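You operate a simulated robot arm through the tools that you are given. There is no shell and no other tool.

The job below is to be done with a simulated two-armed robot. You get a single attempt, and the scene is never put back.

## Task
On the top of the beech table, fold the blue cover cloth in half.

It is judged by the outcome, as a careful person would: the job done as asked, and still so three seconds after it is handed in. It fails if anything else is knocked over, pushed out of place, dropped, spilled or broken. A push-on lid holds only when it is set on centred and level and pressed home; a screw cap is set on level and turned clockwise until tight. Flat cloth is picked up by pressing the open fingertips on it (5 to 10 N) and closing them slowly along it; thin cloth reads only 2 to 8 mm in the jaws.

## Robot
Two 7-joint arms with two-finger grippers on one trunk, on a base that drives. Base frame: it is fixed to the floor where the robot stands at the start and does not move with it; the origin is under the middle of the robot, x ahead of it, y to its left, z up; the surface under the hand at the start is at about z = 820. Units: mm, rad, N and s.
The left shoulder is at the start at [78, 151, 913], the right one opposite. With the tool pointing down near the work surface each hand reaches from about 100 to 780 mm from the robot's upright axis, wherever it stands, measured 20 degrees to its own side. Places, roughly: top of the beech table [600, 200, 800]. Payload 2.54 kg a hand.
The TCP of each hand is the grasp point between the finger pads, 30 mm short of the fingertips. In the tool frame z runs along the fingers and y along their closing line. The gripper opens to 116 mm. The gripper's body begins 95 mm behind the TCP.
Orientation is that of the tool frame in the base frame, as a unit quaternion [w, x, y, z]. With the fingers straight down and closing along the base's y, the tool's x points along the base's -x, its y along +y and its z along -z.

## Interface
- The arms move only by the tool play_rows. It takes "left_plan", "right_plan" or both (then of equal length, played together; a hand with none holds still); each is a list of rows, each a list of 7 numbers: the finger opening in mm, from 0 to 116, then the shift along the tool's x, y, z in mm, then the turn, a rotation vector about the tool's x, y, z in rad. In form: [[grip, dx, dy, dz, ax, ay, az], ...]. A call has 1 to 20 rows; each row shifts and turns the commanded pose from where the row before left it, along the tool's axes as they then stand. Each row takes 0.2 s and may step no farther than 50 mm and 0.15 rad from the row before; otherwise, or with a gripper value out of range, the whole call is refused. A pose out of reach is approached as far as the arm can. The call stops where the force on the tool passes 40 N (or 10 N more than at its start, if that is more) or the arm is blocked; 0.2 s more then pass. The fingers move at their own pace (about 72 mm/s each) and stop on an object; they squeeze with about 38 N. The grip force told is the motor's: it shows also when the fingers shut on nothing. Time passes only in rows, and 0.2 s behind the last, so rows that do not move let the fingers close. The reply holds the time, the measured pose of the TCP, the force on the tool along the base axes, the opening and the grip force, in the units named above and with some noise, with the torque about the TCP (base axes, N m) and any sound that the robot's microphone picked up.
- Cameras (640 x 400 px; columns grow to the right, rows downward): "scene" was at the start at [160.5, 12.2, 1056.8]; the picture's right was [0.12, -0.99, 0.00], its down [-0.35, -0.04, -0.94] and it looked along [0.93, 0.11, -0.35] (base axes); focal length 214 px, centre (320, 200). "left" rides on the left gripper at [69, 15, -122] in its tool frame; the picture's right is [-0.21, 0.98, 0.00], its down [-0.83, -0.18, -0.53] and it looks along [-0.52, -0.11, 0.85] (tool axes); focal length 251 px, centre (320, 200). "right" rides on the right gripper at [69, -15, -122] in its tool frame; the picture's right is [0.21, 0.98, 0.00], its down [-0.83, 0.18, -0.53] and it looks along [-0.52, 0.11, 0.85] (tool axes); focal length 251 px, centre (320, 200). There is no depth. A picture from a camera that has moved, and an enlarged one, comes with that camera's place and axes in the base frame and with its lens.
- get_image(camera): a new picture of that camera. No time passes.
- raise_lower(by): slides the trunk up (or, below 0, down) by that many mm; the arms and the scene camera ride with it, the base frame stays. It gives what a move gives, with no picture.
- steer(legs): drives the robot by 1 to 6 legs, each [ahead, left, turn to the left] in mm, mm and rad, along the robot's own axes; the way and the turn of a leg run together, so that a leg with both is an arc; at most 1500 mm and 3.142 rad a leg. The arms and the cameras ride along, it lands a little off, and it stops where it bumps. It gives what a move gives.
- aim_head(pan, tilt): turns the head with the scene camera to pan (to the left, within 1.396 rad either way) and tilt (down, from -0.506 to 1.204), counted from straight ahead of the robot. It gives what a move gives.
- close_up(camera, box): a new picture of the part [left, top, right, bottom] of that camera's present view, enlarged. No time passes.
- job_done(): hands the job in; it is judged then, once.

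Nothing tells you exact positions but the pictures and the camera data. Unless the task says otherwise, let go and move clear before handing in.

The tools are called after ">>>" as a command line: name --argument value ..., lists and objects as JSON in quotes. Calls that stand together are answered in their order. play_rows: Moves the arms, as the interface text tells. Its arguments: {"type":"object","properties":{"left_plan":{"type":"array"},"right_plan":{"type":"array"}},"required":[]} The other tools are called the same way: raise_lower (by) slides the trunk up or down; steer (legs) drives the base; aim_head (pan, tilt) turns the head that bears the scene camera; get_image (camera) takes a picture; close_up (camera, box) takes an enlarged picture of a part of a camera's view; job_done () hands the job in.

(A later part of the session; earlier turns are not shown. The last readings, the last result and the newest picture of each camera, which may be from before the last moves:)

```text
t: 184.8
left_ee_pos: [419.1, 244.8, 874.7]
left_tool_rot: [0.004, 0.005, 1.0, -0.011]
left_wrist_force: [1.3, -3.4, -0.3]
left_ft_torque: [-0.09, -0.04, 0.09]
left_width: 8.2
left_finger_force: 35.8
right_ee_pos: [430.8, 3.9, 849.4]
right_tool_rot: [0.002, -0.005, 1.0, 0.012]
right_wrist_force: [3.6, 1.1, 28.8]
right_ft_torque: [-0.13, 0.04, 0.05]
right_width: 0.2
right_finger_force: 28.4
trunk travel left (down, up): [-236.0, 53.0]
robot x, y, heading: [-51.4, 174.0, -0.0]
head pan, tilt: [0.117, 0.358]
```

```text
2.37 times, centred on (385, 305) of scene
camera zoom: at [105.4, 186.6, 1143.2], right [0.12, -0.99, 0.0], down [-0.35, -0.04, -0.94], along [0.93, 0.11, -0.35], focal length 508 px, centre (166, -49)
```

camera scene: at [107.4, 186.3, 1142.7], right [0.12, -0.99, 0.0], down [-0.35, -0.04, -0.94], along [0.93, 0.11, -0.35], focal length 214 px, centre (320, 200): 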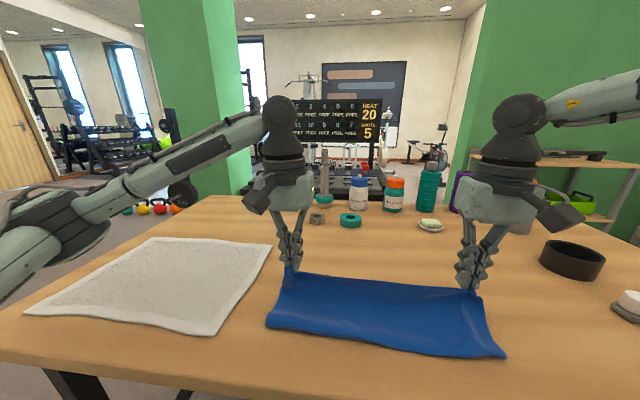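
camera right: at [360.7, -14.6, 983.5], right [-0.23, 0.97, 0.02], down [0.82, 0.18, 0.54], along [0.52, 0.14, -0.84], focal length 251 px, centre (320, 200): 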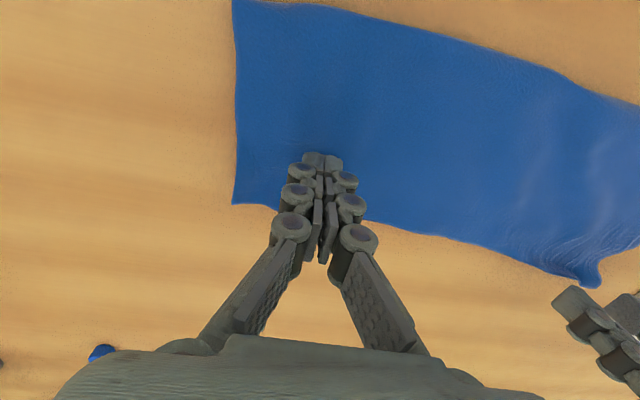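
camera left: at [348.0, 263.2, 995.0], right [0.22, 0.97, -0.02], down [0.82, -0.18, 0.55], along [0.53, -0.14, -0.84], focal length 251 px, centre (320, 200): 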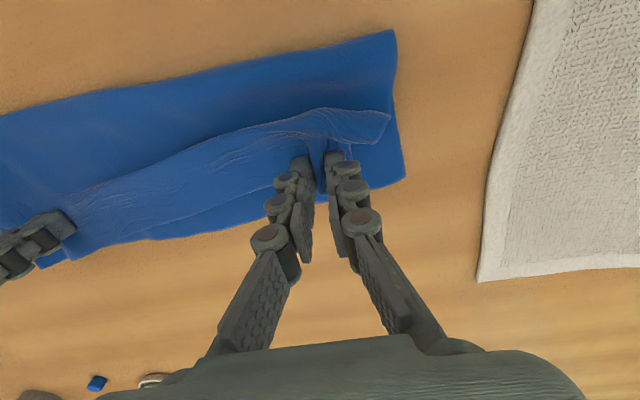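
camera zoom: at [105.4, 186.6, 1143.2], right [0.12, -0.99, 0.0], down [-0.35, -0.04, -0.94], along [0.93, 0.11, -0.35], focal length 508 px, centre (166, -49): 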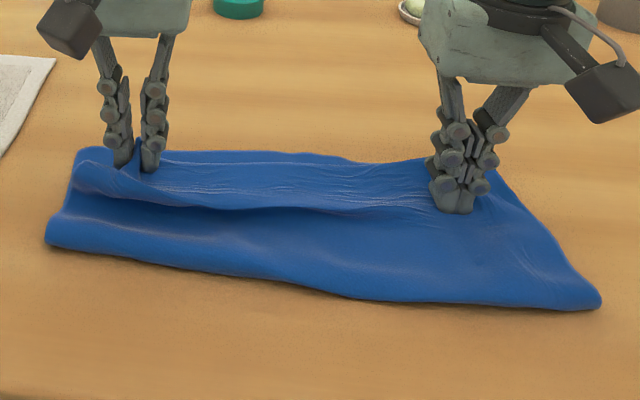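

A pleat formed instead of the crease rolling. I'll lift this corner up and back over the crease, as in the original lay, so more of the lower layer is laid down on the left, and then swing it forward again.

>>> play_rows --left_plan '[[0, 14, 0, -35, 0, 0, 0], [0, 17, 0, -35, 0, 0, 0], [0, 20, 0, -30, 0, 0, 0], [0, 18, 0, -15, 0, 0, 0], [0, 12, 0, 3, 0, 0, 0], [0, 10, 0, 10, 0, 0, 0]]'

>>> get_image --camera "left"

>>> get_image --camera "scene"

```text
t: 186.2
left_ee_pos: [326.1, 248.0, 975.4]
left_tool_rot: [0.005, 0.003, 1.0, -0.012]
left_wrist_force: [7.2, -17.6, -10.0]
left_ft_torque: [-0.65, -0.24, -0.02]
left_width: 4.4
left_finger_force: 33.5
right_ee_pos: [429.9, 4.7, 848.0]
right_tool_rot: [0.001, -0.005, 1.0, 0.014]
right_wrist_force: [-8.4, 15.2, 28.3]
right_ft_torque: [0.57, 0.32, 0.0]
right_width: 0.2
right_finger_force: 28.2
trunk travel left (down, up): [-236.0, 53.0]
robot x, y, heading: [-58.3, 174.4, 0.001]
head pan, tilt: [0.117, 0.358]
```

```text
taken
camera left: at [256.1, 266.0, 1095.6], right [0.22, 0.97, -0.02], down [0.82, -0.17, 0.55], along [0.53, -0.14, -0.84], focal length 251 px, centre (320, 200)
```

left: 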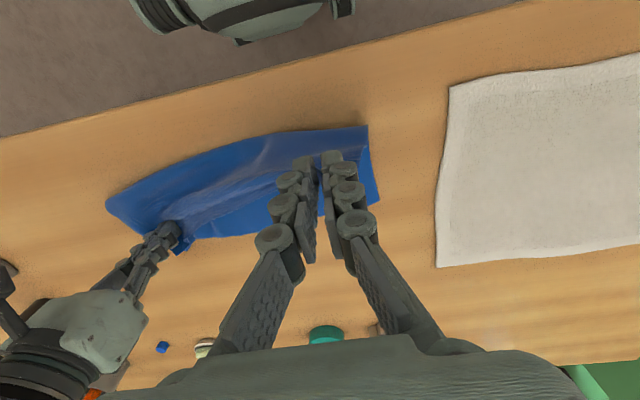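

```text
taken
camera scene: at [105.6, 186.5, 1143.1], right [0.12, -0.99, 0.0], down [-0.35, -0.04, -0.94], along [0.93, 0.11, -0.35], focal length 214 px, centre (320, 200)
```

scene: 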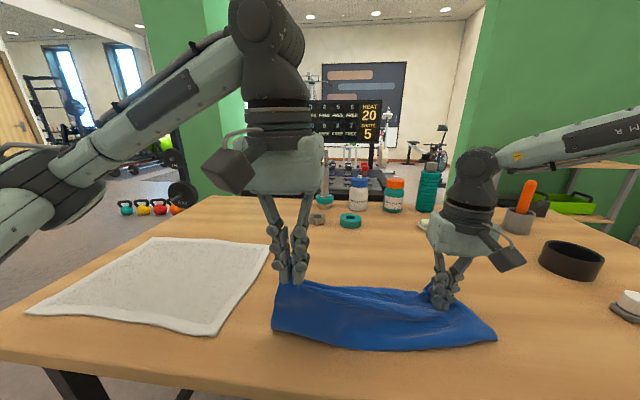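

The pin is pulling against the left hand by 17 N. I'll ease the left hand inward and lower it to let more cloth settle at the crease, then swing it forward.

>>> play_rows --left_plan '[[0, 4, -8, 8, 0, 0, 0], [0, 4, -8, 9, 0, 0, 0], [0, 2, -4, 9, 0, 0, 0], [0, 0, 0, 0, 0, 0, 0]]'

>>> close_up --camera "scene" --box '[250, 240, 520, 370]'

>>> get_image --camera "left"

```text
t: 187.2
left_ee_pos: [316.4, 228.7, 950.1]
left_tool_rot: [0.004, 0.005, 1.0, -0.012]
left_wrist_force: [1.3, -1.8, 1.0]
left_ft_torque: [-0.22, -0.01, -0.05]
left_width: 0.7
left_finger_force: 29.3
right_ee_pos: [429.7, 4.5, 847.9]
right_tool_rot: [0.002, -0.006, 1.0, 0.012]
right_wrist_force: [-4.4, 8.1, 23.3]
right_ft_torque: [0.11, 0.08, 0.01]
right_width: 0.2
right_finger_force: 28.9
trunk travel left (down, up): [-236.0, 53.0]
robot x, y, heading: [-53.3, 176.1, 0.004]
head pan, tilt: [0.117, 0.358]
```

```text
2.37 times, centred on (385, 305) of scene
camera zoom: at [105.2, 187.2, 1143.2], right [0.12, -0.99, 0.0], down [-0.35, -0.04, -0.94], along [0.93, 0.11, -0.35], focal length 508 px, centre (166, -49)
```

zoom: 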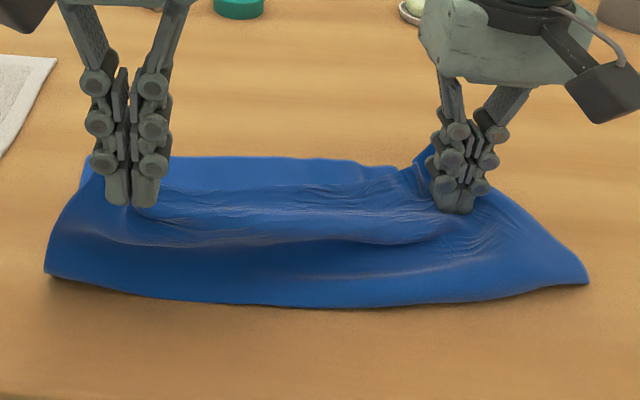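

```text
taken
camera left: at [245.8, 246.5, 1069.8], right [0.22, 0.97, -0.02], down [0.82, -0.18, 0.55], along [0.53, -0.14, -0.84], focal length 251 px, centre (320, 200)
```

left: 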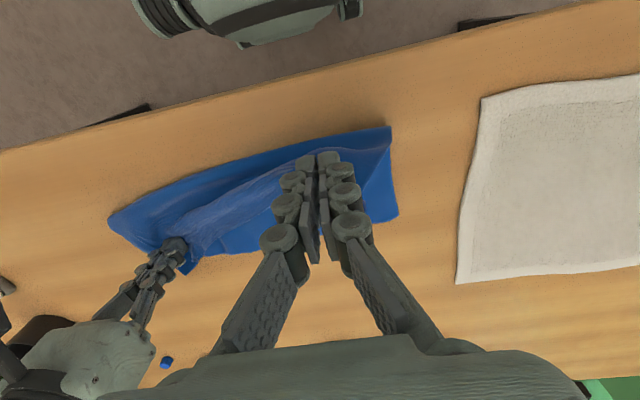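

The crease on the left has rolled back to x≈333. Now I'll swing the corner forward over it to land by the lower corner at about (440,292).

>>> play_rows --left_plan '[[0, -17, 1, -12, 0, 0, 0], [0, -27, 1.2, 7, 0, 0, 0], [0, -25, 1.2, 17, 0, 0, 0], [0, -20, 1.2, 26, 0, 0, 0], [0, -15, 1.2, 27, 0, 0, 0]]'

>>> close_up --camera "scene" --box '[250, 240, 520, 370]'

>>> get_image --camera "left"

>>> get_image --camera "right"

```text
t: 188.4
left_ee_pos: [422.4, 232.3, 885.6]
left_tool_rot: [0.006, 0.004, 1.0, -0.012]
left_wrist_force: [2.5, -0.5, -4.9]
left_ft_torque: [-0.05, -0.04, 0.02]
left_width: 1.0
left_finger_force: 26.2
right_ee_pos: [430.3, 4.0, 847.9]
right_tool_rot: [0.003, -0.005, 1.0, 0.012]
right_wrist_force: [-0.6, 4.5, 23.1]
right_ft_torque: [0.06, -0.08, -0.02]
right_width: 0.2
right_finger_force: 29.0
trunk travel left (down, up): [-236.0, 53.0]
robot x, y, heading: [-54.7, 169.4, 0.001]
head pan, tilt: [0.117, 0.358]
```

```text
2.37 times, centred on (385, 305) of scene
camera zoom: at [105.2, 187.1, 1143.3], right [0.12, -0.99, 0.0], down [-0.35, -0.04, -0.94], along [0.93, 0.11, -0.35], focal length 508 px, centre (166, -49)
```

zoom: 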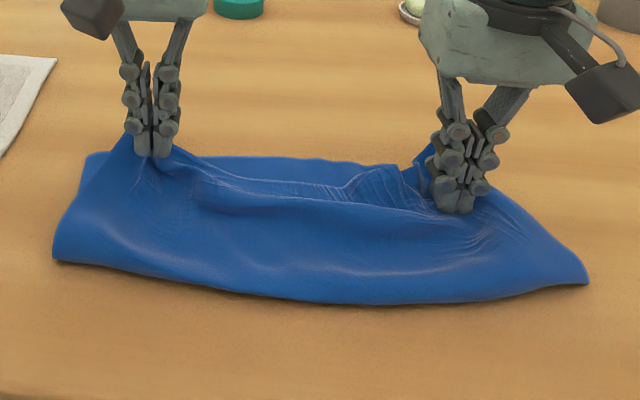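

```text
taken
camera left: at [351.9, 251.3, 1005.7], right [0.22, 0.97, -0.02], down [0.82, -0.18, 0.55], along [0.53, -0.14, -0.84], focal length 251 px, centre (320, 200)
```

left: 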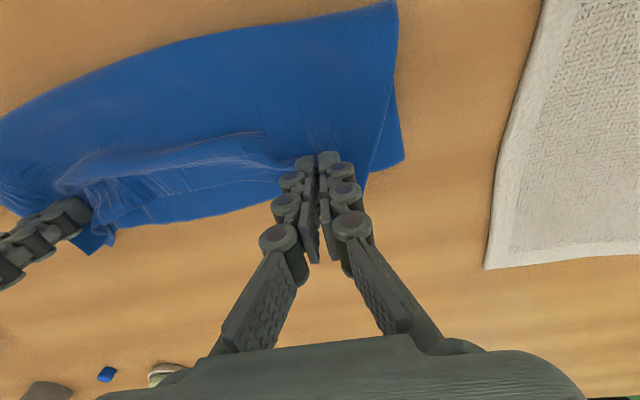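

```text
taken
camera right: at [360.1, -15.3, 970.5], right [-0.23, 0.97, 0.02], down [0.82, 0.18, 0.54], along [0.52, 0.14, -0.84], focal length 251 px, centre (320, 200)
```

right: 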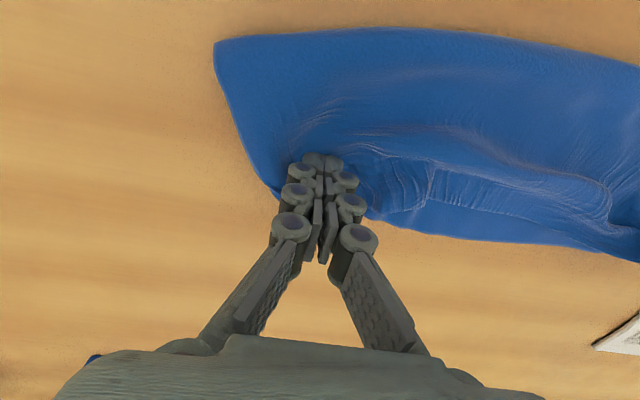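

The left corner is nearly in place. I'll lower it fully, then lift the right-hand pin so the rest can relax.

>>> play_rows --left_plan '[[0, -4, 1, 10, 0, 0, 0], [0, -3, 1, 10, 0, 0, 0], [0, -1, 1, 8, 0, 0, 0], [0, 0, 0, 2, 0, 0, 0], [0, 0, 0, 0, 0, 0, 0]]' --right_plan '[[0, 0, 0, -3, 0, 0, 0], [0, 0, 0, -10, 0, 0, 0], [0, 0, 0, -25, 0, 0, 0], [0, 0, 0, -30, 0, 0, 0], [0, 0, 0, 0, 0, 0, 0]]'

>>> close_up --camera "scene" --box '[250, 240, 520, 370]'

>>> get_image --camera "left"

>>> get_image --camera "right"

```text
t: 189.6
left_ee_pos: [430.7, 235.0, 856.3]
left_tool_rot: [0.004, 0.004, 1.0, -0.011]
left_wrist_force: [0.4, 0.1, 0.5]
left_ft_torque: [-0.1, 0.01, 0.0]
left_width: 4.6
left_finger_force: 36.1
right_ee_pos: [431.2, 2.3, 916.4]
right_tool_rot: [0.001, -0.007, 1.0, 0.013]
right_wrist_force: [0.5, -0.3, 0.4]
right_ft_torque: [-0.02, -0.02, -0.03]
right_width: 0.0
right_finger_force: 28.9
trunk travel left (down, up): [-236.0, 53.0]
robot x, y, heading: [-55.1, 173.5, -0.001]
head pan, tilt: [0.117, 0.358]
```

```text
2.37 times, centred on (385, 305) of scene
camera zoom: at [106.6, 186.3, 1142.9], right [0.12, -0.99, 0.0], down [-0.35, -0.04, -0.94], along [0.93, 0.11, -0.35], focal length 508 px, centre (166, -49)
```

zoom: 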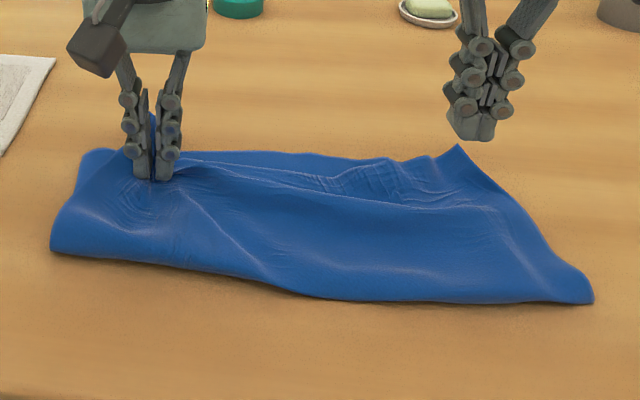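

```text
taken
camera left: at [360.2, 251.7, 975.8], right [0.22, 0.97, -0.02], down [0.82, -0.18, 0.54], along [0.53, -0.14, -0.84], focal length 251 px, centre (320, 200)
```

left: 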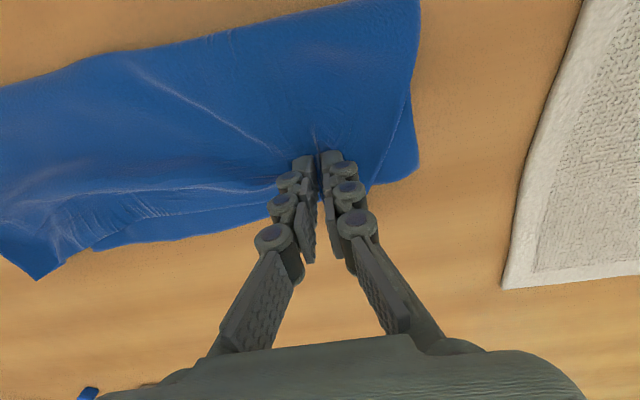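

```text
taken
camera right: at [361.5, -16.6, 1038.3], right [-0.23, 0.97, 0.02], down [0.82, 0.18, 0.54], along [0.52, 0.14, -0.84], focal length 251 px, centre (320, 200)
```

right: 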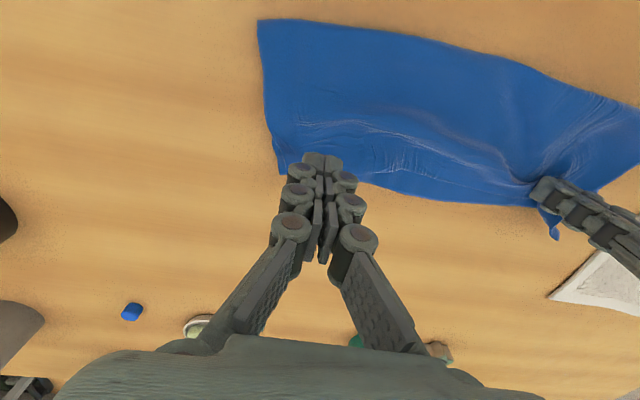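

The right corner sprang back into place. Now I'll press lightly with the left and open outward to spread its corner.

>>> play_rows --left_plan '[[0, 0, 0, 2, 0, 0, 0], [0, 0, 0, 1.2, 0, 0, 0], [0, 0, 0, 0, 0, 0, 0], [3, 0, 1.4, 0.1, 0, 0, 0], [6, 0, 1.4, 0.1, 0, 0, 0], [9, 0, 1.4, 0.1, 0, 0, 0], [12, 0, 1.4, 0.1, 0, 0, 0], [15, 0, 1.4, 0, 0, 0, 0], [18, 0, 1.4, 0, 0, 0, 0], [21, 0, 1.4, 0, 0, 0, 0], [24, 0, 1.4, 0, 0, 0, 0]]'

>>> get_image --camera "left"

>>> close_up --camera "scene" --box '[250, 240, 520, 370]'

```text
t: 192.0
left_ee_pos: [430.2, 245.4, 852.5]
left_tool_rot: [0.005, 0.004, 1.0, -0.011]
left_wrist_force: [-0.1, -1.3, 6.9]
left_ft_torque: [-0.12, -0.02, -0.01]
left_width: 24.0
left_finger_force: 0.2
right_ee_pos: [431.5, 1.9, 917.6]
right_tool_rot: [0.0, -0.005, 1.0, 0.013]
right_wrist_force: [0.0, 0.0, -0.1]
right_ft_torque: [-0.01, 0.0, 0.0]
right_width: 0.0
right_finger_force: 28.4
trunk travel left (down, up): [-236.0, 53.0]
robot x, y, heading: [-57.5, 172.5, 0.005]
head pan, tilt: [0.117, 0.358]
```

```text
taken
camera left: at [359.6, 262.7, 972.1], right [0.22, 0.97, -0.02], down [0.82, -0.18, 0.54], along [0.53, -0.14, -0.84], focal length 251 px, centre (320, 200)
```

left: 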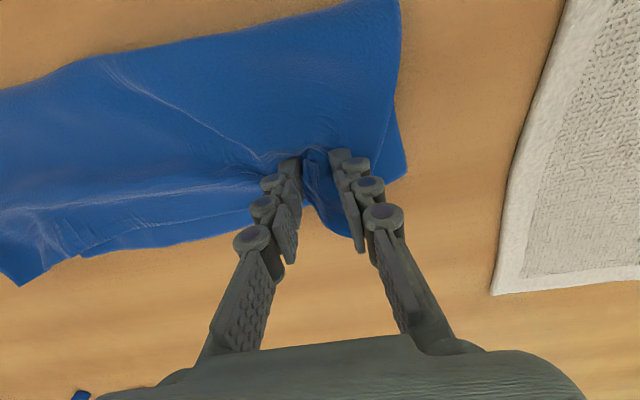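

```text
2.37 times, centred on (385, 305) of scene
camera zoom: at [106.5, 186.1, 1142.9], right [0.12, -0.99, 0.0], down [-0.35, -0.04, -0.94], along [0.93, 0.11, -0.35], focal length 508 px, centre (166, -49)
```

zoom: 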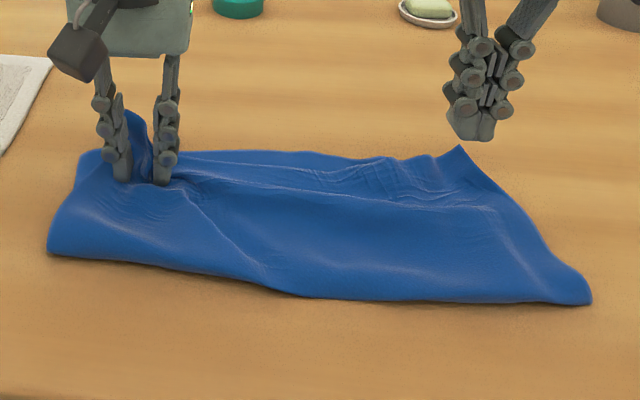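

The gathered part stands between the fingers and is opening out. I'll continue spreading, then lift.

>>> play_rows --left_plan '[[28, 0, 1.6, 0, 0, 0, 0], [32, 0, 1.6, 0, 0, 0, 0], [36, 0, 1.6, 0, 0, 0, 0], [40, 0, 1.6, 0, 0, 0, 0], [44, 0, 1.6, 0, 0, 0, 0], [48, 0, 1.6, 0, 0, 0, 0], [52, 0, 1.6, 0, 0, 0, 0], [52, 0, 0, -4, 0, 0, 0], [52, 0, 0, -12, 0, 0, 0], [52, 0, 0, -25, 0, 0, 0], [52, 0, 0, -25, 0, 0, 0]]'

>>> get_image --camera "left"

>>> get_image --camera "right"

>>> close_up --camera "scene" --box '[250, 240, 520, 370]'

```text
t: 194.4
left_ee_pos: [429.3, 256.8, 914.2]
left_tool_rot: [0.003, 0.005, 1.0, -0.011]
left_wrist_force: [0.2, -0.6, 0.1]
left_ft_torque: [-0.05, 0.01, 0.01]
left_width: 51.9
left_finger_force: 0.0
right_ee_pos: [431.7, 3.2, 916.6]
right_tool_rot: [0.0, -0.005, 1.0, 0.012]
right_wrist_force: [0.0, 0.5, 0.7]
right_ft_torque: [-0.02, 0.0, 0.0]
right_width: 0.0
right_finger_force: 28.1
trunk travel left (down, up): [-236.0, 53.0]
robot x, y, heading: [-52.4, 175.7, 0.001]
head pan, tilt: [0.117, 0.358]
```

```text
taken
camera left: at [359.1, 275.1, 1035.9], right [0.22, 0.97, -0.02], down [0.82, -0.18, 0.54], along [0.53, -0.14, -0.84], focal length 251 px, centre (320, 200)
```

left: 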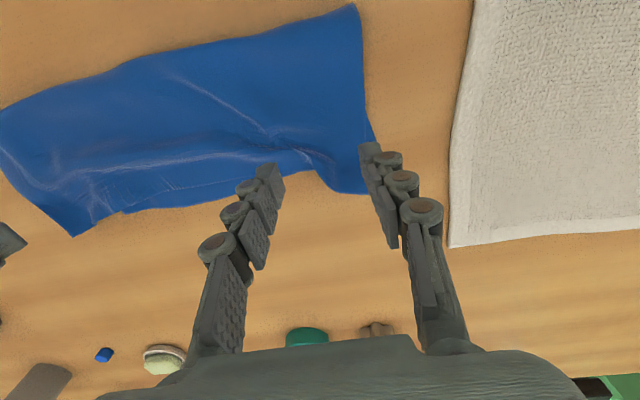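

```text
taken
camera right: at [361.7, -16.7, 1037.9], right [-0.23, 0.97, 0.02], down [0.82, 0.18, 0.54], along [0.52, 0.14, -0.84], focal length 251 px, centre (320, 200)
```

right: 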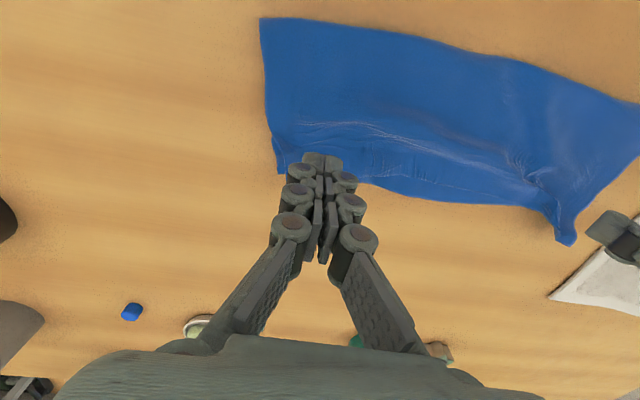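

```text
2.37 times, centred on (385, 305) of scene
camera zoom: at [106.8, 186.2, 1142.8], right [0.12, -0.99, 0.0], down [-0.35, -0.04, -0.94], along [0.93, 0.11, -0.35], focal length 508 px, centre (166, -49)
```

zoom: 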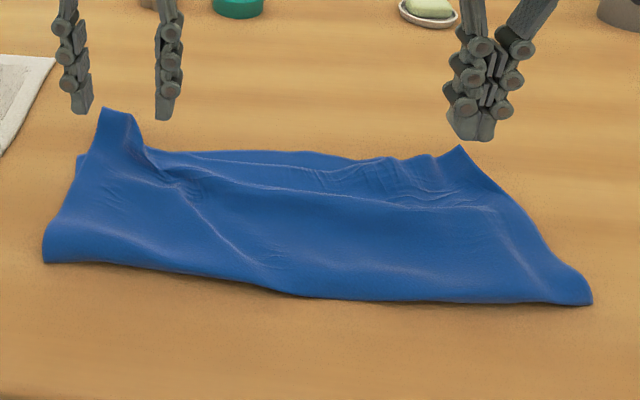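

The left corner still projects beyond the lower one as an ear at (495,285), because the crease on that side needs to roll back another 20 mm. I'll repeat the manoeuvre with the right hand pinning further in at (390,-10), where it won't pull, and the left gripping the ear on bare table.

>>> play_rows --left_plan '[[40, -16, 0, 0, 0, 0, 0], [30, -16, 3, 8, 0, 0, 0], [24, -15, 2, 12, 0, 0, 0], [24, 0, 0, 15, 0, 0, 0]]' --right_plan '[[0, 14, -4, 0, 0, 0, 0], [0, 14, -4, 10, 0, 0, 0], [0, 13, -5, 20, 0, 0, 0], [0, 0, 0, 20, 0, 0, 0]]'

>>> get_image --camera "left"

>>> get_image --camera "right"

```text
t: 195.4
left_ee_pos: [477.8, 260.6, 880.2]
left_tool_rot: [0.003, 0.004, 1.0, -0.012]
left_wrist_force: [0.1, 0.0, 0.2]
left_ft_torque: [-0.02, -0.03, -0.02]
left_width: 24.2
left_finger_force: 0.1
right_ee_pos: [390.6, -10.8, 863.5]
right_tool_rot: [0.001, -0.005, 1.0, 0.013]
right_wrist_force: [0.4, 0.3, 0.4]
right_ft_torque: [0.02, -0.01, -0.01]
right_width: 0.4
right_finger_force: 28.5
trunk travel left (down, up): [-236.0, 53.0]
robot x, y, heading: [-53.0, 171.9, 0.003]
head pan, tilt: [0.117, 0.358]
```

```text
taken
camera left: at [407.0, 278.2, 1001.1], right [0.22, 0.97, -0.02], down [0.82, -0.18, 0.54], along [0.53, -0.14, -0.84], focal length 251 px, centre (320, 200)
```

left: 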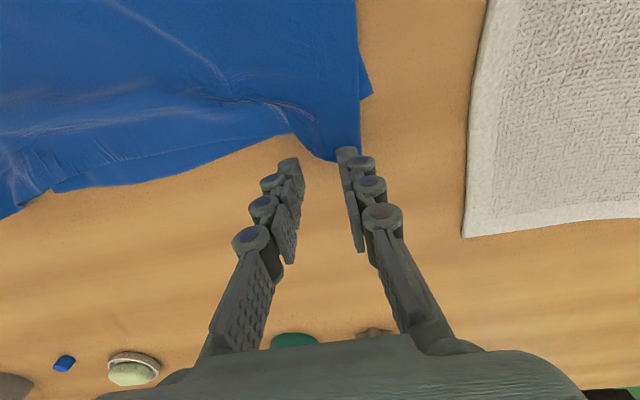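

```text
taken
camera right: at [320.8, -29.4, 986.6], right [-0.23, 0.97, 0.02], down [0.82, 0.18, 0.54], along [0.52, 0.14, -0.84], focal length 251 px, centre (320, 200)
```

right: 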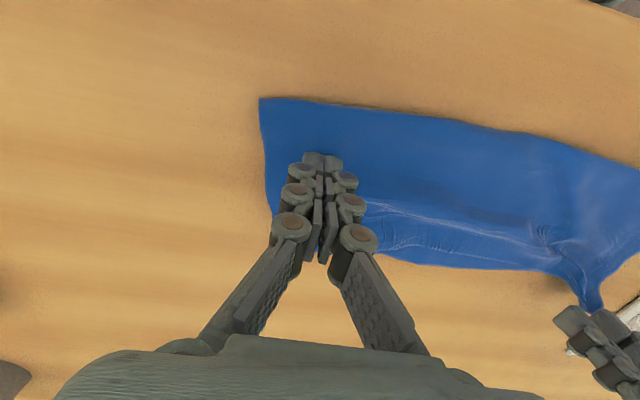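

The ear spans y≈252–289 at x≈470. I'll centre on it, lower both hands, and gather it.

>>> play_rows --left_plan '[[20, 8, 9.5, 8, 0, 0, 0], [20, 0, 0, 10, 0, 0, 0], [20, 0, 0, 8, 0, 0, 0], [20, 0, 0, 2.5, 0, 0, 0], [20, 0, 0, 1, 0, 0, 0], [20, 0, 0, 0, 0, 0, 0]]' --right_plan '[[0, 0, 0, 5, 0, 0, 0], [0, 0, 0, 4, 0, 0, 0], [0, 0, 0, 2, 0, 0, 0], [0, 0, 0, 1, 0, 0, 0], [0, 0, 0, 0.5, 0, 0, 0], [0, 0, 0, 0, 0, 0, 0]]'

>>> play_rows --left_plan '[[20, 0, 0, 0.6, 0, 0, 0], [20, 0, 0, 0, 0, 0, 0]]' --right_plan '[[0, 0, 0, 1, 0, 0, 0], [0, 0, 0, 0, 0, 0, 0]]'

```text
t: 196.8
left_ee_pos: [470.0, 270.6, 852.2]
left_tool_rot: [0.003, 0.005, 1.0, -0.011]
left_wrist_force: [0.3, 0.6, 0.4]
left_ft_torque: [0.01, 0.03, -0.03]
left_width: 19.7
left_finger_force: 0.0
right_ee_pos: [390.8, -10.1, 853.3]
right_tool_rot: [0.001, -0.005, 1.0, 0.012]
right_wrist_force: [-0.7, 0.9, -1.0]
right_ft_torque: [0.01, 0.01, -0.03]
right_width: 0.2
right_finger_force: 28.6
trunk travel left (down, up): [-236.0, 53.0]
robot x, y, heading: [-53.4, 175.1, 0.003]
head pan, tilt: [0.117, 0.358]
```

```text
t: 197.4
left_ee_pos: [470.7, 269.7, 852.5]
left_tool_rot: [0.004, 0.004, 1.0, -0.012]
left_wrist_force: [-0.8, -0.1, 2.1]
left_ft_torque: [-0.02, 0.03, 0.01]
left_width: 19.9
left_finger_force: 0.1
right_ee_pos: [390.8, -10.2, 851.3]
right_tool_rot: [0.001, -0.006, 1.0, 0.012]
right_wrist_force: [0.2, -0.6, 1.6]
right_ft_torque: [0.0, 0.0, 0.03]
right_width: 0.0
right_finger_force: 28.6
trunk travel left (down, up): [-236.0, 53.0]
robot x, y, heading: [-54.0, 173.9, 0.004]
head pan, tilt: [0.117, 0.358]
```

>>> play_rows --left_plan '[[20, 0, 0, 0.7, 0, 0, 0], [20, 0, 0, 0, 0, 0, 0]]' --right_plan '[[0, 0, 0, 1.2, 0, 0, 0], [0, 0, 0, 0.8, 0, 0, 0]]'

>>> play_rows --left_plan '[[17, 0, 0, 0.2, 0, 0, 0], [14, 0, 0, 0.3, 0, 0, 0], [11, 0, 0, 0.3, 0, 0, 0], [8, 0, 0, 0.3, 0, 0, 0], [5, 0, 0, 0.3, 0, 0, 0], [2, 0, 0, 0.2, 0, 0, 0], [0, 0, 0, 0, 0, 0, 0], [0, 0, 0, 0, 0, 0, 0], [0, 0, 0, 0, 0, 0, 0]]'

>>> get_image --camera "left"

```text
t: 198.0
left_ee_pos: [470.7, 270.8, 852.2]
left_tool_rot: [0.004, 0.005, 1.0, -0.011]
left_wrist_force: [0.5, -1.8, 5.9]
left_ft_torque: [-0.07, 0.05, 0.0]
left_width: 20.0
left_finger_force: 0.1
right_ee_pos: [389.9, -10.4, 850.1]
right_tool_rot: [0.001, -0.005, 1.0, 0.012]
right_wrist_force: [0.3, -1.3, 0.3]
right_ft_torque: [-0.02, 0.03, 0.0]
right_width: 0.1
right_finger_force: 28.3
trunk travel left (down, up): [-236.0, 53.0]
robot x, y, heading: [-51.1, 173.9, -0.002]
head pan, tilt: [0.117, 0.358]
```

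```text
t: 200.0
left_ee_pos: [469.1, 269.6, 849.6]
left_tool_rot: [0.005, 0.004, 1.0, -0.012]
left_wrist_force: [0.8, 2.0, 5.9]
left_ft_torque: [0.1, 0.08, -0.05]
left_width: 4.7
left_finger_force: 37.7
right_ee_pos: [390.1, -9.8, 850.2]
right_tool_rot: [0.001, -0.006, 1.0, 0.013]
right_wrist_force: [-0.1, -0.1, 0.7]
right_ft_torque: [0.01, 0.01, -0.03]
right_width: 0.0
right_finger_force: 28.7
trunk travel left (down, up): [-236.0, 53.0]
robot x, y, heading: [-53.6, 178.4, 0.001]
head pan, tilt: [0.117, 0.358]
```

```text
taken
camera left: at [398.7, 287.1, 970.0], right [0.22, 0.97, -0.02], down [0.82, -0.18, 0.54], along [0.53, -0.14, -0.84], focal length 251 px, centre (320, 200)
```

left: 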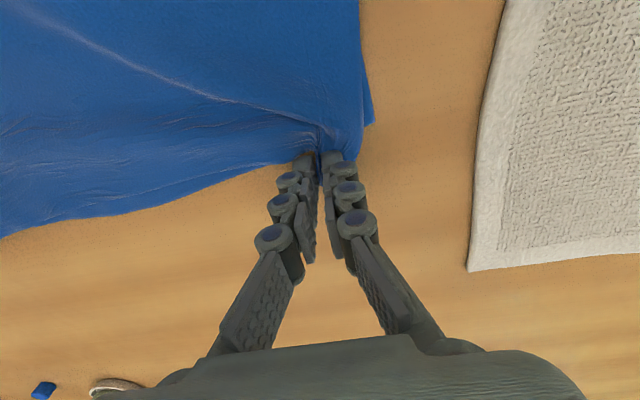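

The ear is gripped at 4.7 mm. I'll firm up the right-hand pin, then lift the left corner up and back over the crease.

>>> play_rows --left_plan '[[0, 0, 0, 0, 0, 0, 0], [0, 0, 0, 0, 0, 0, 0], [0, 0, 0, -10, 0, 0, 0], [0, 4, -1, -22, 0, 0, 0], [0, 10, -1, -25, 0, 0, 0], [0, 18, -1, -28, 0, 0, 0], [0, 22, -1, -25, 0, 0, 0], [0, 26, -1, -18, 0, 0, 0], [0, 26, -1, -8, 0, 0, 0], [0, 22, -1, 0, 0, 0, 0], [0, 16, -1, 6, 0, 0, 0]]' --right_plan '[[0, 0, 0, 1, 0, 0, 0], [0, 0, 0, 0.5, 0, 0, 0], [0, 0, 0, 0, 0, 0, 0], [0, 0, 0, 0, 0, 0, 0], [0, 0, 0, 0, 0, 0, 0], [0, 0, 0, 0, 0, 0, 0], [0, 0, 0, 0, 0, 0, 0], [0, 0, 0, 0, 0, 0, 0], [0, 0, 0, 0, 0, 0, 0], [0, 0, 0, 0, 0, 0, 0], [0, 0, 0, 0, 0, 0, 0]]'

>>> get_image --camera "scene"

>>> get_image --camera "left"

```text
t: 202.4
left_ee_pos: [323.6, 265.5, 977.8]
left_tool_rot: [0.004, 0.004, 1.0, -0.011]
left_wrist_force: [2.0, -6.3, -3.1]
left_ft_torque: [-0.23, -0.15, 0.06]
left_width: 2.3
left_finger_force: 32.1
right_ee_pos: [391.7, -10.4, 848.4]
right_tool_rot: [0.002, -0.006, 1.0, 0.014]
right_wrist_force: [0.5, 3.2, 23.2]
right_ft_torque: [-0.01, -0.02, 0.13]
right_width: 0.0
right_finger_force: 28.7
trunk travel left (down, up): [-236.0, 53.0]
robot x, y, heading: [-53.5, 171.7, 0.004]
head pan, tilt: [0.117, 0.358]
```

```text
taken
camera scene: at [105.9, 186.5, 1143.1], right [0.12, -0.99, 0.0], down [-0.35, -0.04, -0.94], along [0.93, 0.11, -0.35], focal length 214 px, centre (320, 200)
```

scene: 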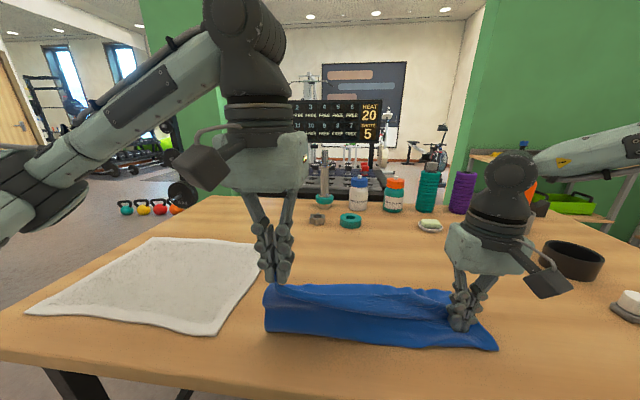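

```text
taken
camera left: at [252.3, 283.6, 1098.4], right [0.22, 0.97, -0.02], down [0.82, -0.18, 0.55], along [0.53, -0.14, -0.84], focal length 251 px, centre (320, 200)
```

left: 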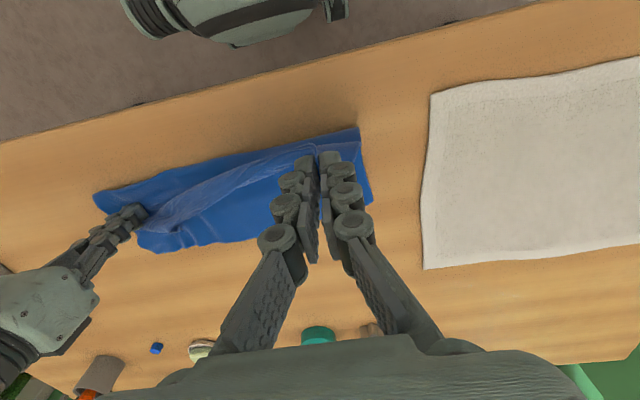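

The tension is small now. I'll lower it behind the crease so more of the lower layer is laid on the left.

>>> play_rows --left_plan '[[0, 8, -1, 10, 0, 0, 0], [0, 6, -1, 11, 0, 0, 0], [0, 3, -1, 11, 0, 0, 0], [0, 0, 0, 6, 0, 0, 0], [0, 0, 0, 0, 0, 0, 0]]'

>>> close_up --camera "scene" --box '[250, 250, 520, 380]'

>>> get_image --camera "left"

```text
t: 203.6
left_ee_pos: [306.3, 263.6, 940.8]
left_tool_rot: [0.005, 0.004, 1.0, -0.012]
left_wrist_force: [1.1, -2.7, -1.0]
left_ft_torque: [-0.1, -0.08, 0.01]
left_width: 1.9
left_finger_force: 31.4
right_ee_pos: [388.9, -10.0, 848.7]
right_tool_rot: [0.002, -0.005, 1.0, 0.014]
right_wrist_force: [2.3, 1.3, 24.2]
right_ft_torque: [-0.06, -0.03, 0.07]
right_width: 0.0
right_finger_force: 28.4
trunk travel left (down, up): [-236.0, 53.0]
robot x, y, heading: [-56.1, 174.8, 0.002]
head pan, tilt: [0.117, 0.358]
```

```text
2.37 times, centred on (385, 315) of scene
camera zoom: at [105.7, 186.8, 1143.1], right [0.12, -0.99, 0.0], down [-0.35, -0.04, -0.94], along [0.93, 0.11, -0.35], focal length 508 px, centre (166, -73)
```

zoom: 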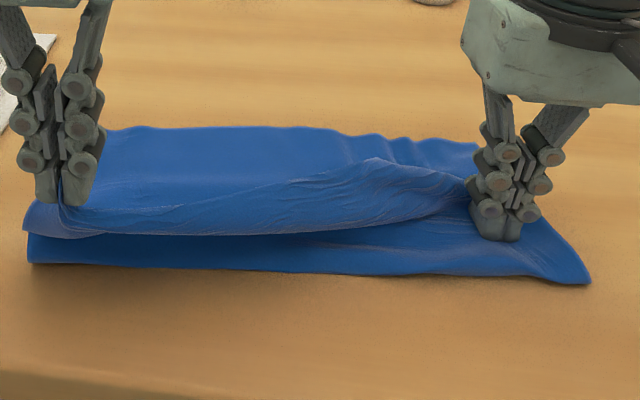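

```text
taken
camera left: at [235.9, 281.3, 1061.4], right [0.22, 0.97, -0.02], down [0.82, -0.18, 0.54], along [0.53, -0.14, -0.84], focal length 251 px, centre (320, 200)
```

left: 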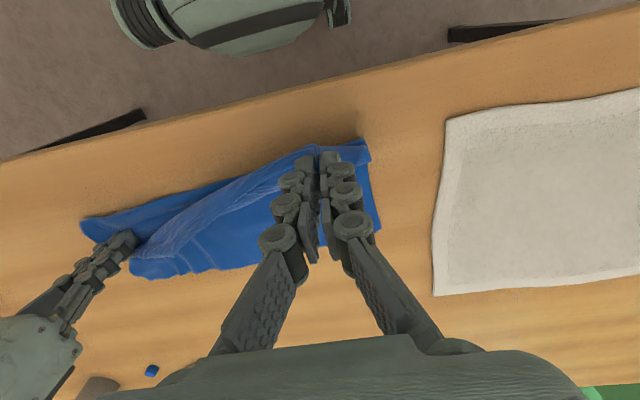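

The left crease has rolled to x≈325, so the lower layer is now about 123 mm long there. I'll swing the corner forward to land by the lower corner at (448,304).

>>> play_rows --left_plan '[[0, -14, 2, -17, 0, 0, 0], [0, -25, 3, -2, 0, 0, 0], [0, -25, 3, 12, 0, 0, 0], [0, -22, 3, 20, 0, 0, 0], [0, -18, 3, 25, 0, 0, 0], [0, -12, 3, 23, 0, 0, 0]]'

>>> close_up --camera "scene" --box '[250, 240, 520, 370]'

>>> get_image --camera "left"

```text
t: 205.0
left_ee_pos: [422.5, 277.7, 880.3]
left_tool_rot: [0.004, 0.004, 1.0, -0.012]
left_wrist_force: [1.1, -2.8, 0.8]
left_ft_torque: [0.24, -0.05, 0.0]
left_width: 3.5
left_finger_force: 38.7
right_ee_pos: [389.7, -10.3, 849.4]
right_tool_rot: [0.001, -0.005, 1.0, 0.012]
right_wrist_force: [4.8, 1.0, 22.4]
right_ft_torque: [-0.1, -0.08, 0.06]
right_width: 0.1
right_finger_force: 29.0
trunk travel left (down, up): [-236.0, 53.0]
robot x, y, heading: [-52.7, 171.2, 0.002]
head pan, tilt: [0.117, 0.358]
```

```text
2.37 times, centred on (385, 305) of scene
camera zoom: at [105.7, 186.8, 1143.1], right [0.12, -0.99, 0.0], down [-0.35, -0.04, -0.94], along [0.93, 0.11, -0.35], focal length 508 px, centre (166, -49)
```

zoom: 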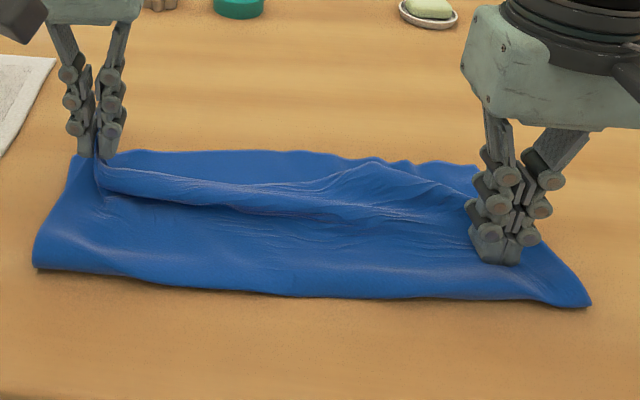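

```text
taken
camera left: at [351.6, 295.2, 1000.1], right [0.22, 0.97, -0.02], down [0.82, -0.18, 0.55], along [0.53, -0.14, -0.84], focal length 251 px, centre (320, 200)
```

left: 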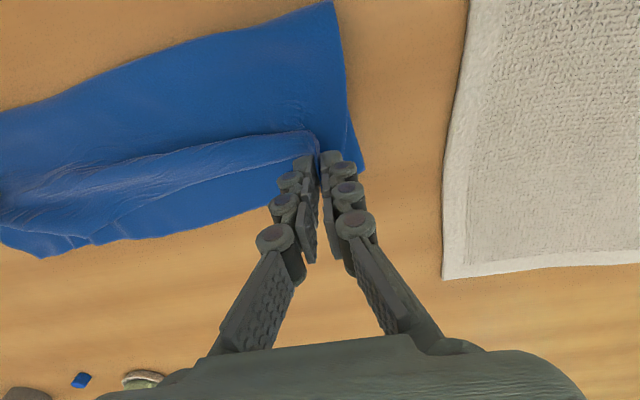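

The corner is right where it should be. I'll lower it into place and lift the right-hand pin.

>>> play_rows --left_plan '[[0, -4, 3, 9, 0, 0, 0], [0, -3, 2, 9, 0, 0, 0], [0, -2, 1, 6, 0, 0, 0], [0, 0, 0, 2, 0, 0, 0], [0, 0, 0, 0, 0, 0, 0]]' --right_plan '[[0, 0, 0, -3, 0, 0, 0], [0, 0, 0, -10, 0, 0, 0], [0, 0, 0, -25, 0, 0, 0], [0, 0, 0, -30, 0, 0, 0], [0, 0, 0, 0, 0, 0, 0]]'

>>> play_rows --left_plan '[[3, 0, 1, 0.2, 0, 0, 0], [6, 0, 1, 0.2, 0, 0, 0], [9, 0, 1, 0.2, 0, 0, 0], [12, 0, 1, 0.1, 0, 0, 0], [15, 0, 1, 0, 0, 0, 0], [18, 0, 1, 0, 0, 0, 0], [22, 0, 1, 0, 0, 0, 0], [26, 0, 0, 0, 0, 0, 0]]'

>>> get_image --camera "left"

>>> close_up --camera "scene" --box '[250, 240, 520, 370]'

```text
t: 206.2
left_ee_pos: [434.6, 282.9, 854.3]
left_tool_rot: [0.004, 0.005, 1.0, -0.012]
left_wrist_force: [1.0, -0.5, 0.3]
left_ft_torque: [-0.02, 0.02, 0.05]
left_width: 2.5
left_finger_force: 30.2
right_ee_pos: [389.3, -11.1, 916.7]
right_tool_rot: [0.0, -0.007, 1.0, 0.013]
right_wrist_force: [-0.2, -0.2, 0.2]
right_ft_torque: [-0.04, 0.0, 0.01]
right_width: 0.0
right_finger_force: 29.0
trunk travel left (down, up): [-236.0, 53.0]
robot x, y, heading: [-52.0, 176.2, 0.001]
head pan, tilt: [0.117, 0.358]
```

```text
t: 208.0
left_ee_pos: [434.4, 290.2, 853.1]
left_tool_rot: [0.003, 0.005, 1.0, -0.011]
left_wrist_force: [0.3, 0.0, 0.8]
left_ft_torque: [0.0, 0.02, -0.03]
left_width: 25.7
left_finger_force: 0.1
right_ee_pos: [390.9, -10.8, 917.5]
right_tool_rot: [0.0, -0.005, 1.0, 0.013]
right_wrist_force: [0.2, 0.8, -0.2]
right_ft_torque: [-0.04, -0.01, -0.01]
right_width: 0.1
right_finger_force: 28.7
trunk travel left (down, up): [-236.0, 53.0]
robot x, y, heading: [-52.7, 170.0, 0.003]
head pan, tilt: [0.117, 0.358]
```

```text
taken
camera left: at [363.1, 307.2, 973.4], right [0.22, 0.97, -0.02], down [0.82, -0.18, 0.54], along [0.53, -0.14, -0.84], focal length 251 px, centre (320, 200)
```

left: 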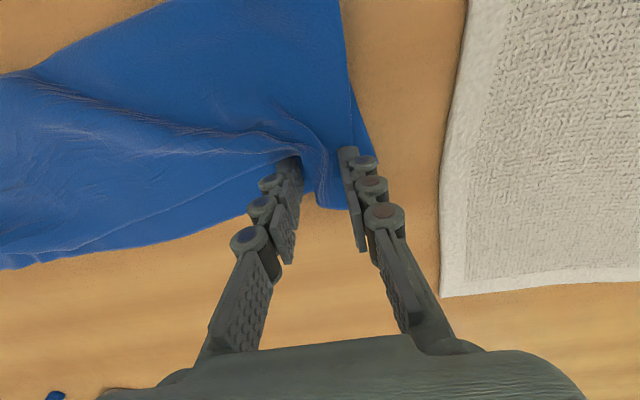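

```text
2.37 times, centred on (385, 305) of scene
camera zoom: at [106.9, 186.2, 1142.8], right [0.12, -0.99, 0.0], down [-0.35, -0.04, -0.94], along [0.93, 0.11, -0.35], focal length 508 px, centre (166, -49)
```

zoom: 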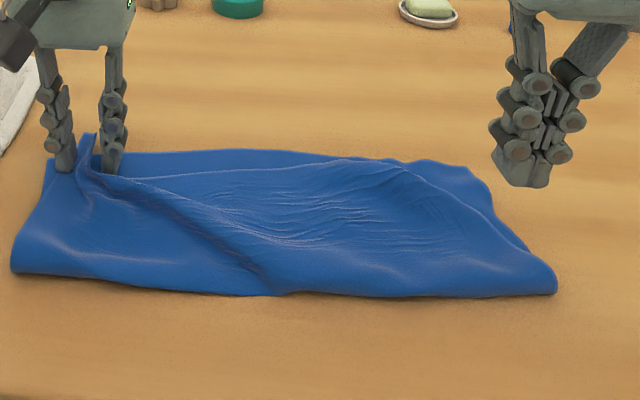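

The cloth shifted slightly left as the pin let go, but it is holding its shape. I'll finish opening the left hand and lift away to look.

>>> play_rows --left_plan '[[32, 0, 1, 0, 0, 0, 0], [38, 0, 1, 0, 0, 0, 0], [44, 0, 1, 0, 0, 0, 0], [44, 0, 0, -5, 0, 0, 0], [44, 0, 0, -15, 0, 0, 0], [44, 10, 0, -25, 0, 0, 0], [44, 15, 0, -30, 0, 0, 0], [44, 15, 0, -30, 0, 0, 0]]' --right_plan '[[20, 0, 0, -5, 0, 0, 0], [44, 0, 0, -5, 0, 0, 0], [44, 0, 0, -5, 0, 0, 0], [44, 0, 0, -10, 0, 0, 0], [44, 0, 0, -10, 0, 0, 0], [44, 0, 0, -10, 0, 0, 0], [44, 0, 0, 0, 0, 0, 0], [44, 0, 0, 0, 0, 0, 0]]'

>>> get_image --camera "left"

>>> get_image --camera "right"

>>> close_up --camera "scene" --box '[250, 240, 520, 370]'

```text
t: 209.8
left_ee_pos: [390.4, 294.5, 956.6]
left_tool_rot: [0.003, 0.005, 1.0, -0.011]
left_wrist_force: [0.6, 0.2, 0.5]
left_ft_torque: [-0.02, 0.0, -0.01]
left_width: 43.9
left_finger_force: 0.1
right_ee_pos: [390.3, -12.7, 960.9]
right_tool_rot: [0.001, -0.006, 1.0, 0.013]
right_wrist_force: [0.2, -0.4, -0.5]
right_ft_torque: [-0.01, -0.02, -0.03]
right_width: 43.8
right_finger_force: 0.0
trunk travel left (down, up): [-236.0, 53.0]
robot x, y, heading: [-55.6, 174.1, 0.001]
head pan, tilt: [0.117, 0.358]
```

```text
taken
camera left: at [321.2, 312.0, 1076.7], right [0.22, 0.97, -0.02], down [0.82, -0.18, 0.54], along [0.53, -0.14, -0.84], focal length 251 px, centre (320, 200)
```

left: 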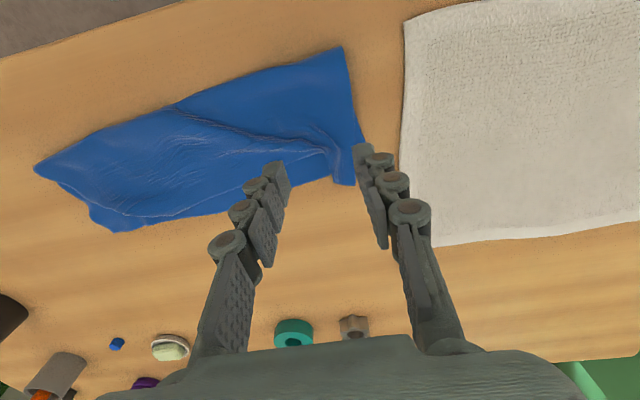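

```text
taken
camera right: at [320.1, -31.7, 1083.0], right [-0.23, 0.97, 0.02], down [0.82, 0.18, 0.54], along [0.52, 0.14, -0.84], focal length 251 px, centre (320, 200)
```

right: 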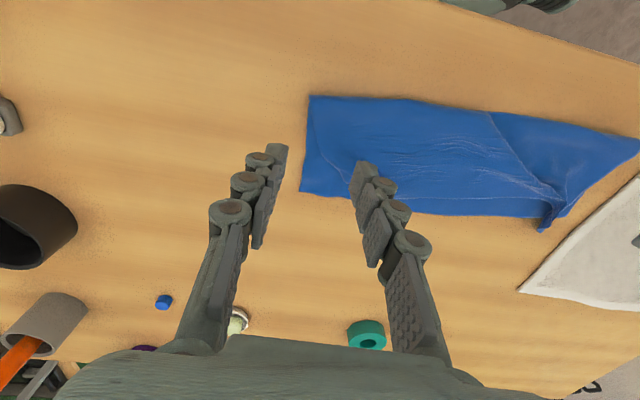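

```text
2.37 times, centred on (385, 305) of scene
camera zoom: at [106.6, 186.1, 1142.8], right [0.12, -0.99, 0.0], down [-0.35, -0.04, -0.94], along [0.93, 0.11, -0.35], focal length 508 px, centre (166, -49)
```

zoom: 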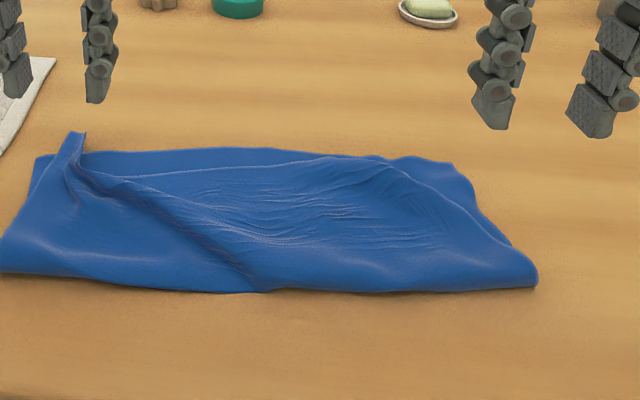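

I'll look closely at how the upper layer now lies, especially on the right.

>>> close_up --camera "right" --box '[280, 70, 600, 250]'

>>> close_up --camera "left" --box '[20, 30, 380, 250]'

>>> close_up --camera "scene" --box '[380, 290, 490, 370]'

```text
2.00 times, centred on (440, 160) of right
camera zoom: at [320.1, -31.7, 1083.0], right [-0.23, 0.97, 0.02], down [0.82, 0.18, 0.54], along [0.52, 0.14, -0.84], focal length 503 px, centre (80, 280)
```

zoom: 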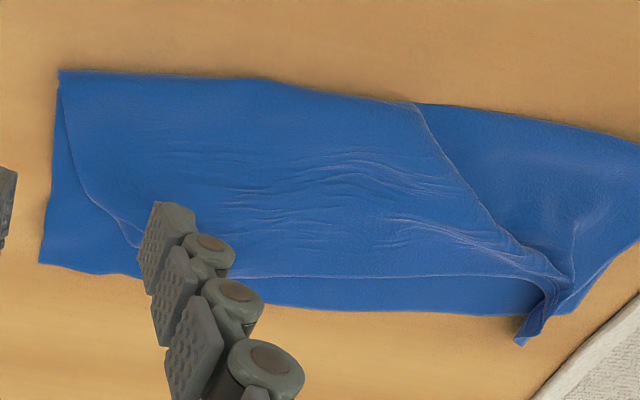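

```text
1.78 times, centred on (200, 140) of left
camera zoom: at [321.2, 312.0, 1076.7], right [0.22, 0.97, -0.02], down [0.82, -0.18, 0.54], along [0.53, -0.14, -0.84], focal length 447 px, centre (533, 307)
```

zoom: 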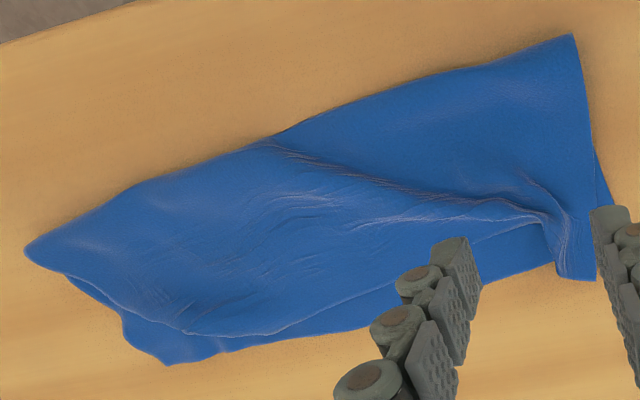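

```text
5.00 times, centred on (435, 330) of scene
camera zoom: at [106.6, 186.1, 1142.8], right [0.12, -0.99, 0.0], down [-0.35, -0.04, -0.94], along [0.93, 0.11, -0.35], focal length 1072 px, centre (-255, -450)
```

zoom: 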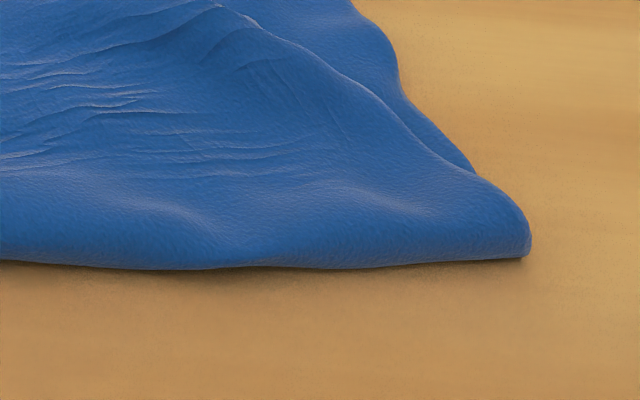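

The upper layer has a small ridge near its left corner at y≈296 that is holding it narrow. I'll straddle the ridge with the left fingers and press them apart to spread it both ways.

>>> play_rows --left_plan '[[16, -15, 0, 15, 0, 0, 0], [16, -15, 1, 25, 0, 0, 0], [16, -15, 1, 25, 0, 0, 0], [16, -5, 0, 20, 0, 0, 0]]'

>>> get_image --camera "left"

>>> close_up --camera "scene" --box '[240, 270, 340, 350]'

```text
t: 210.8
left_ee_pos: [443.6, 294.6, 871.7]
left_tool_rot: [0.003, 0.005, 1.0, -0.011]
left_wrist_force: [0.7, 0.0, 0.0]
left_ft_torque: [0.01, 0.01, 0.03]
left_width: 16.2
left_finger_force: 0.1
right_ee_pos: [389.4, -11.7, 961.0]
right_tool_rot: [0.001, -0.005, 1.0, 0.012]
right_wrist_force: [0.2, -0.2, 0.2]
right_ft_torque: [-0.01, 0.0, 0.04]
right_width: 43.7
right_finger_force: 0.0
trunk travel left (down, up): [-236.0, 53.0]
robot x, y, heading: [-56.9, 169.4, 0.0]
head pan, tilt: [0.117, 0.358]
```

```text
taken
camera left: at [373.3, 312.5, 992.0], right [0.22, 0.97, -0.02], down [0.82, -0.18, 0.54], along [0.53, -0.14, -0.84], focal length 251 px, centre (320, 200)
```

left: 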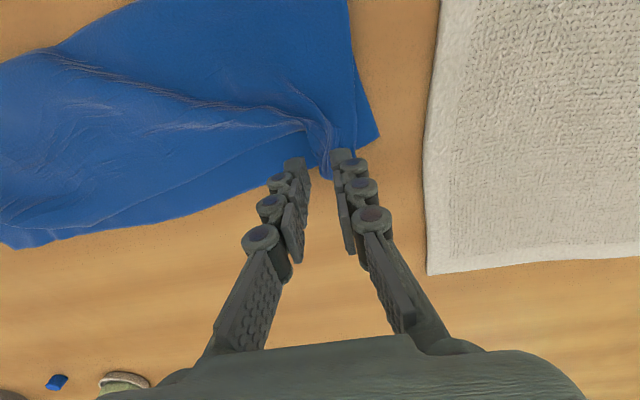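

```text
5.00 times, centred on (290, 310) of scene
camera zoom: at [107.0, 186.3, 1142.8], right [0.12, -0.99, 0.0], down [-0.35, -0.04, -0.94], along [0.93, 0.11, -0.35], focal length 1072 px, centre (470, -350)
```

zoom: 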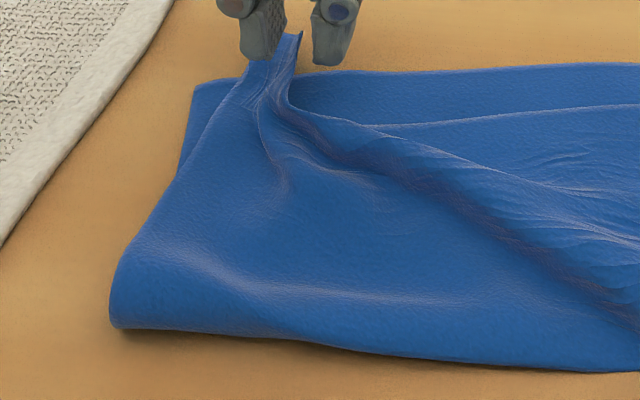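

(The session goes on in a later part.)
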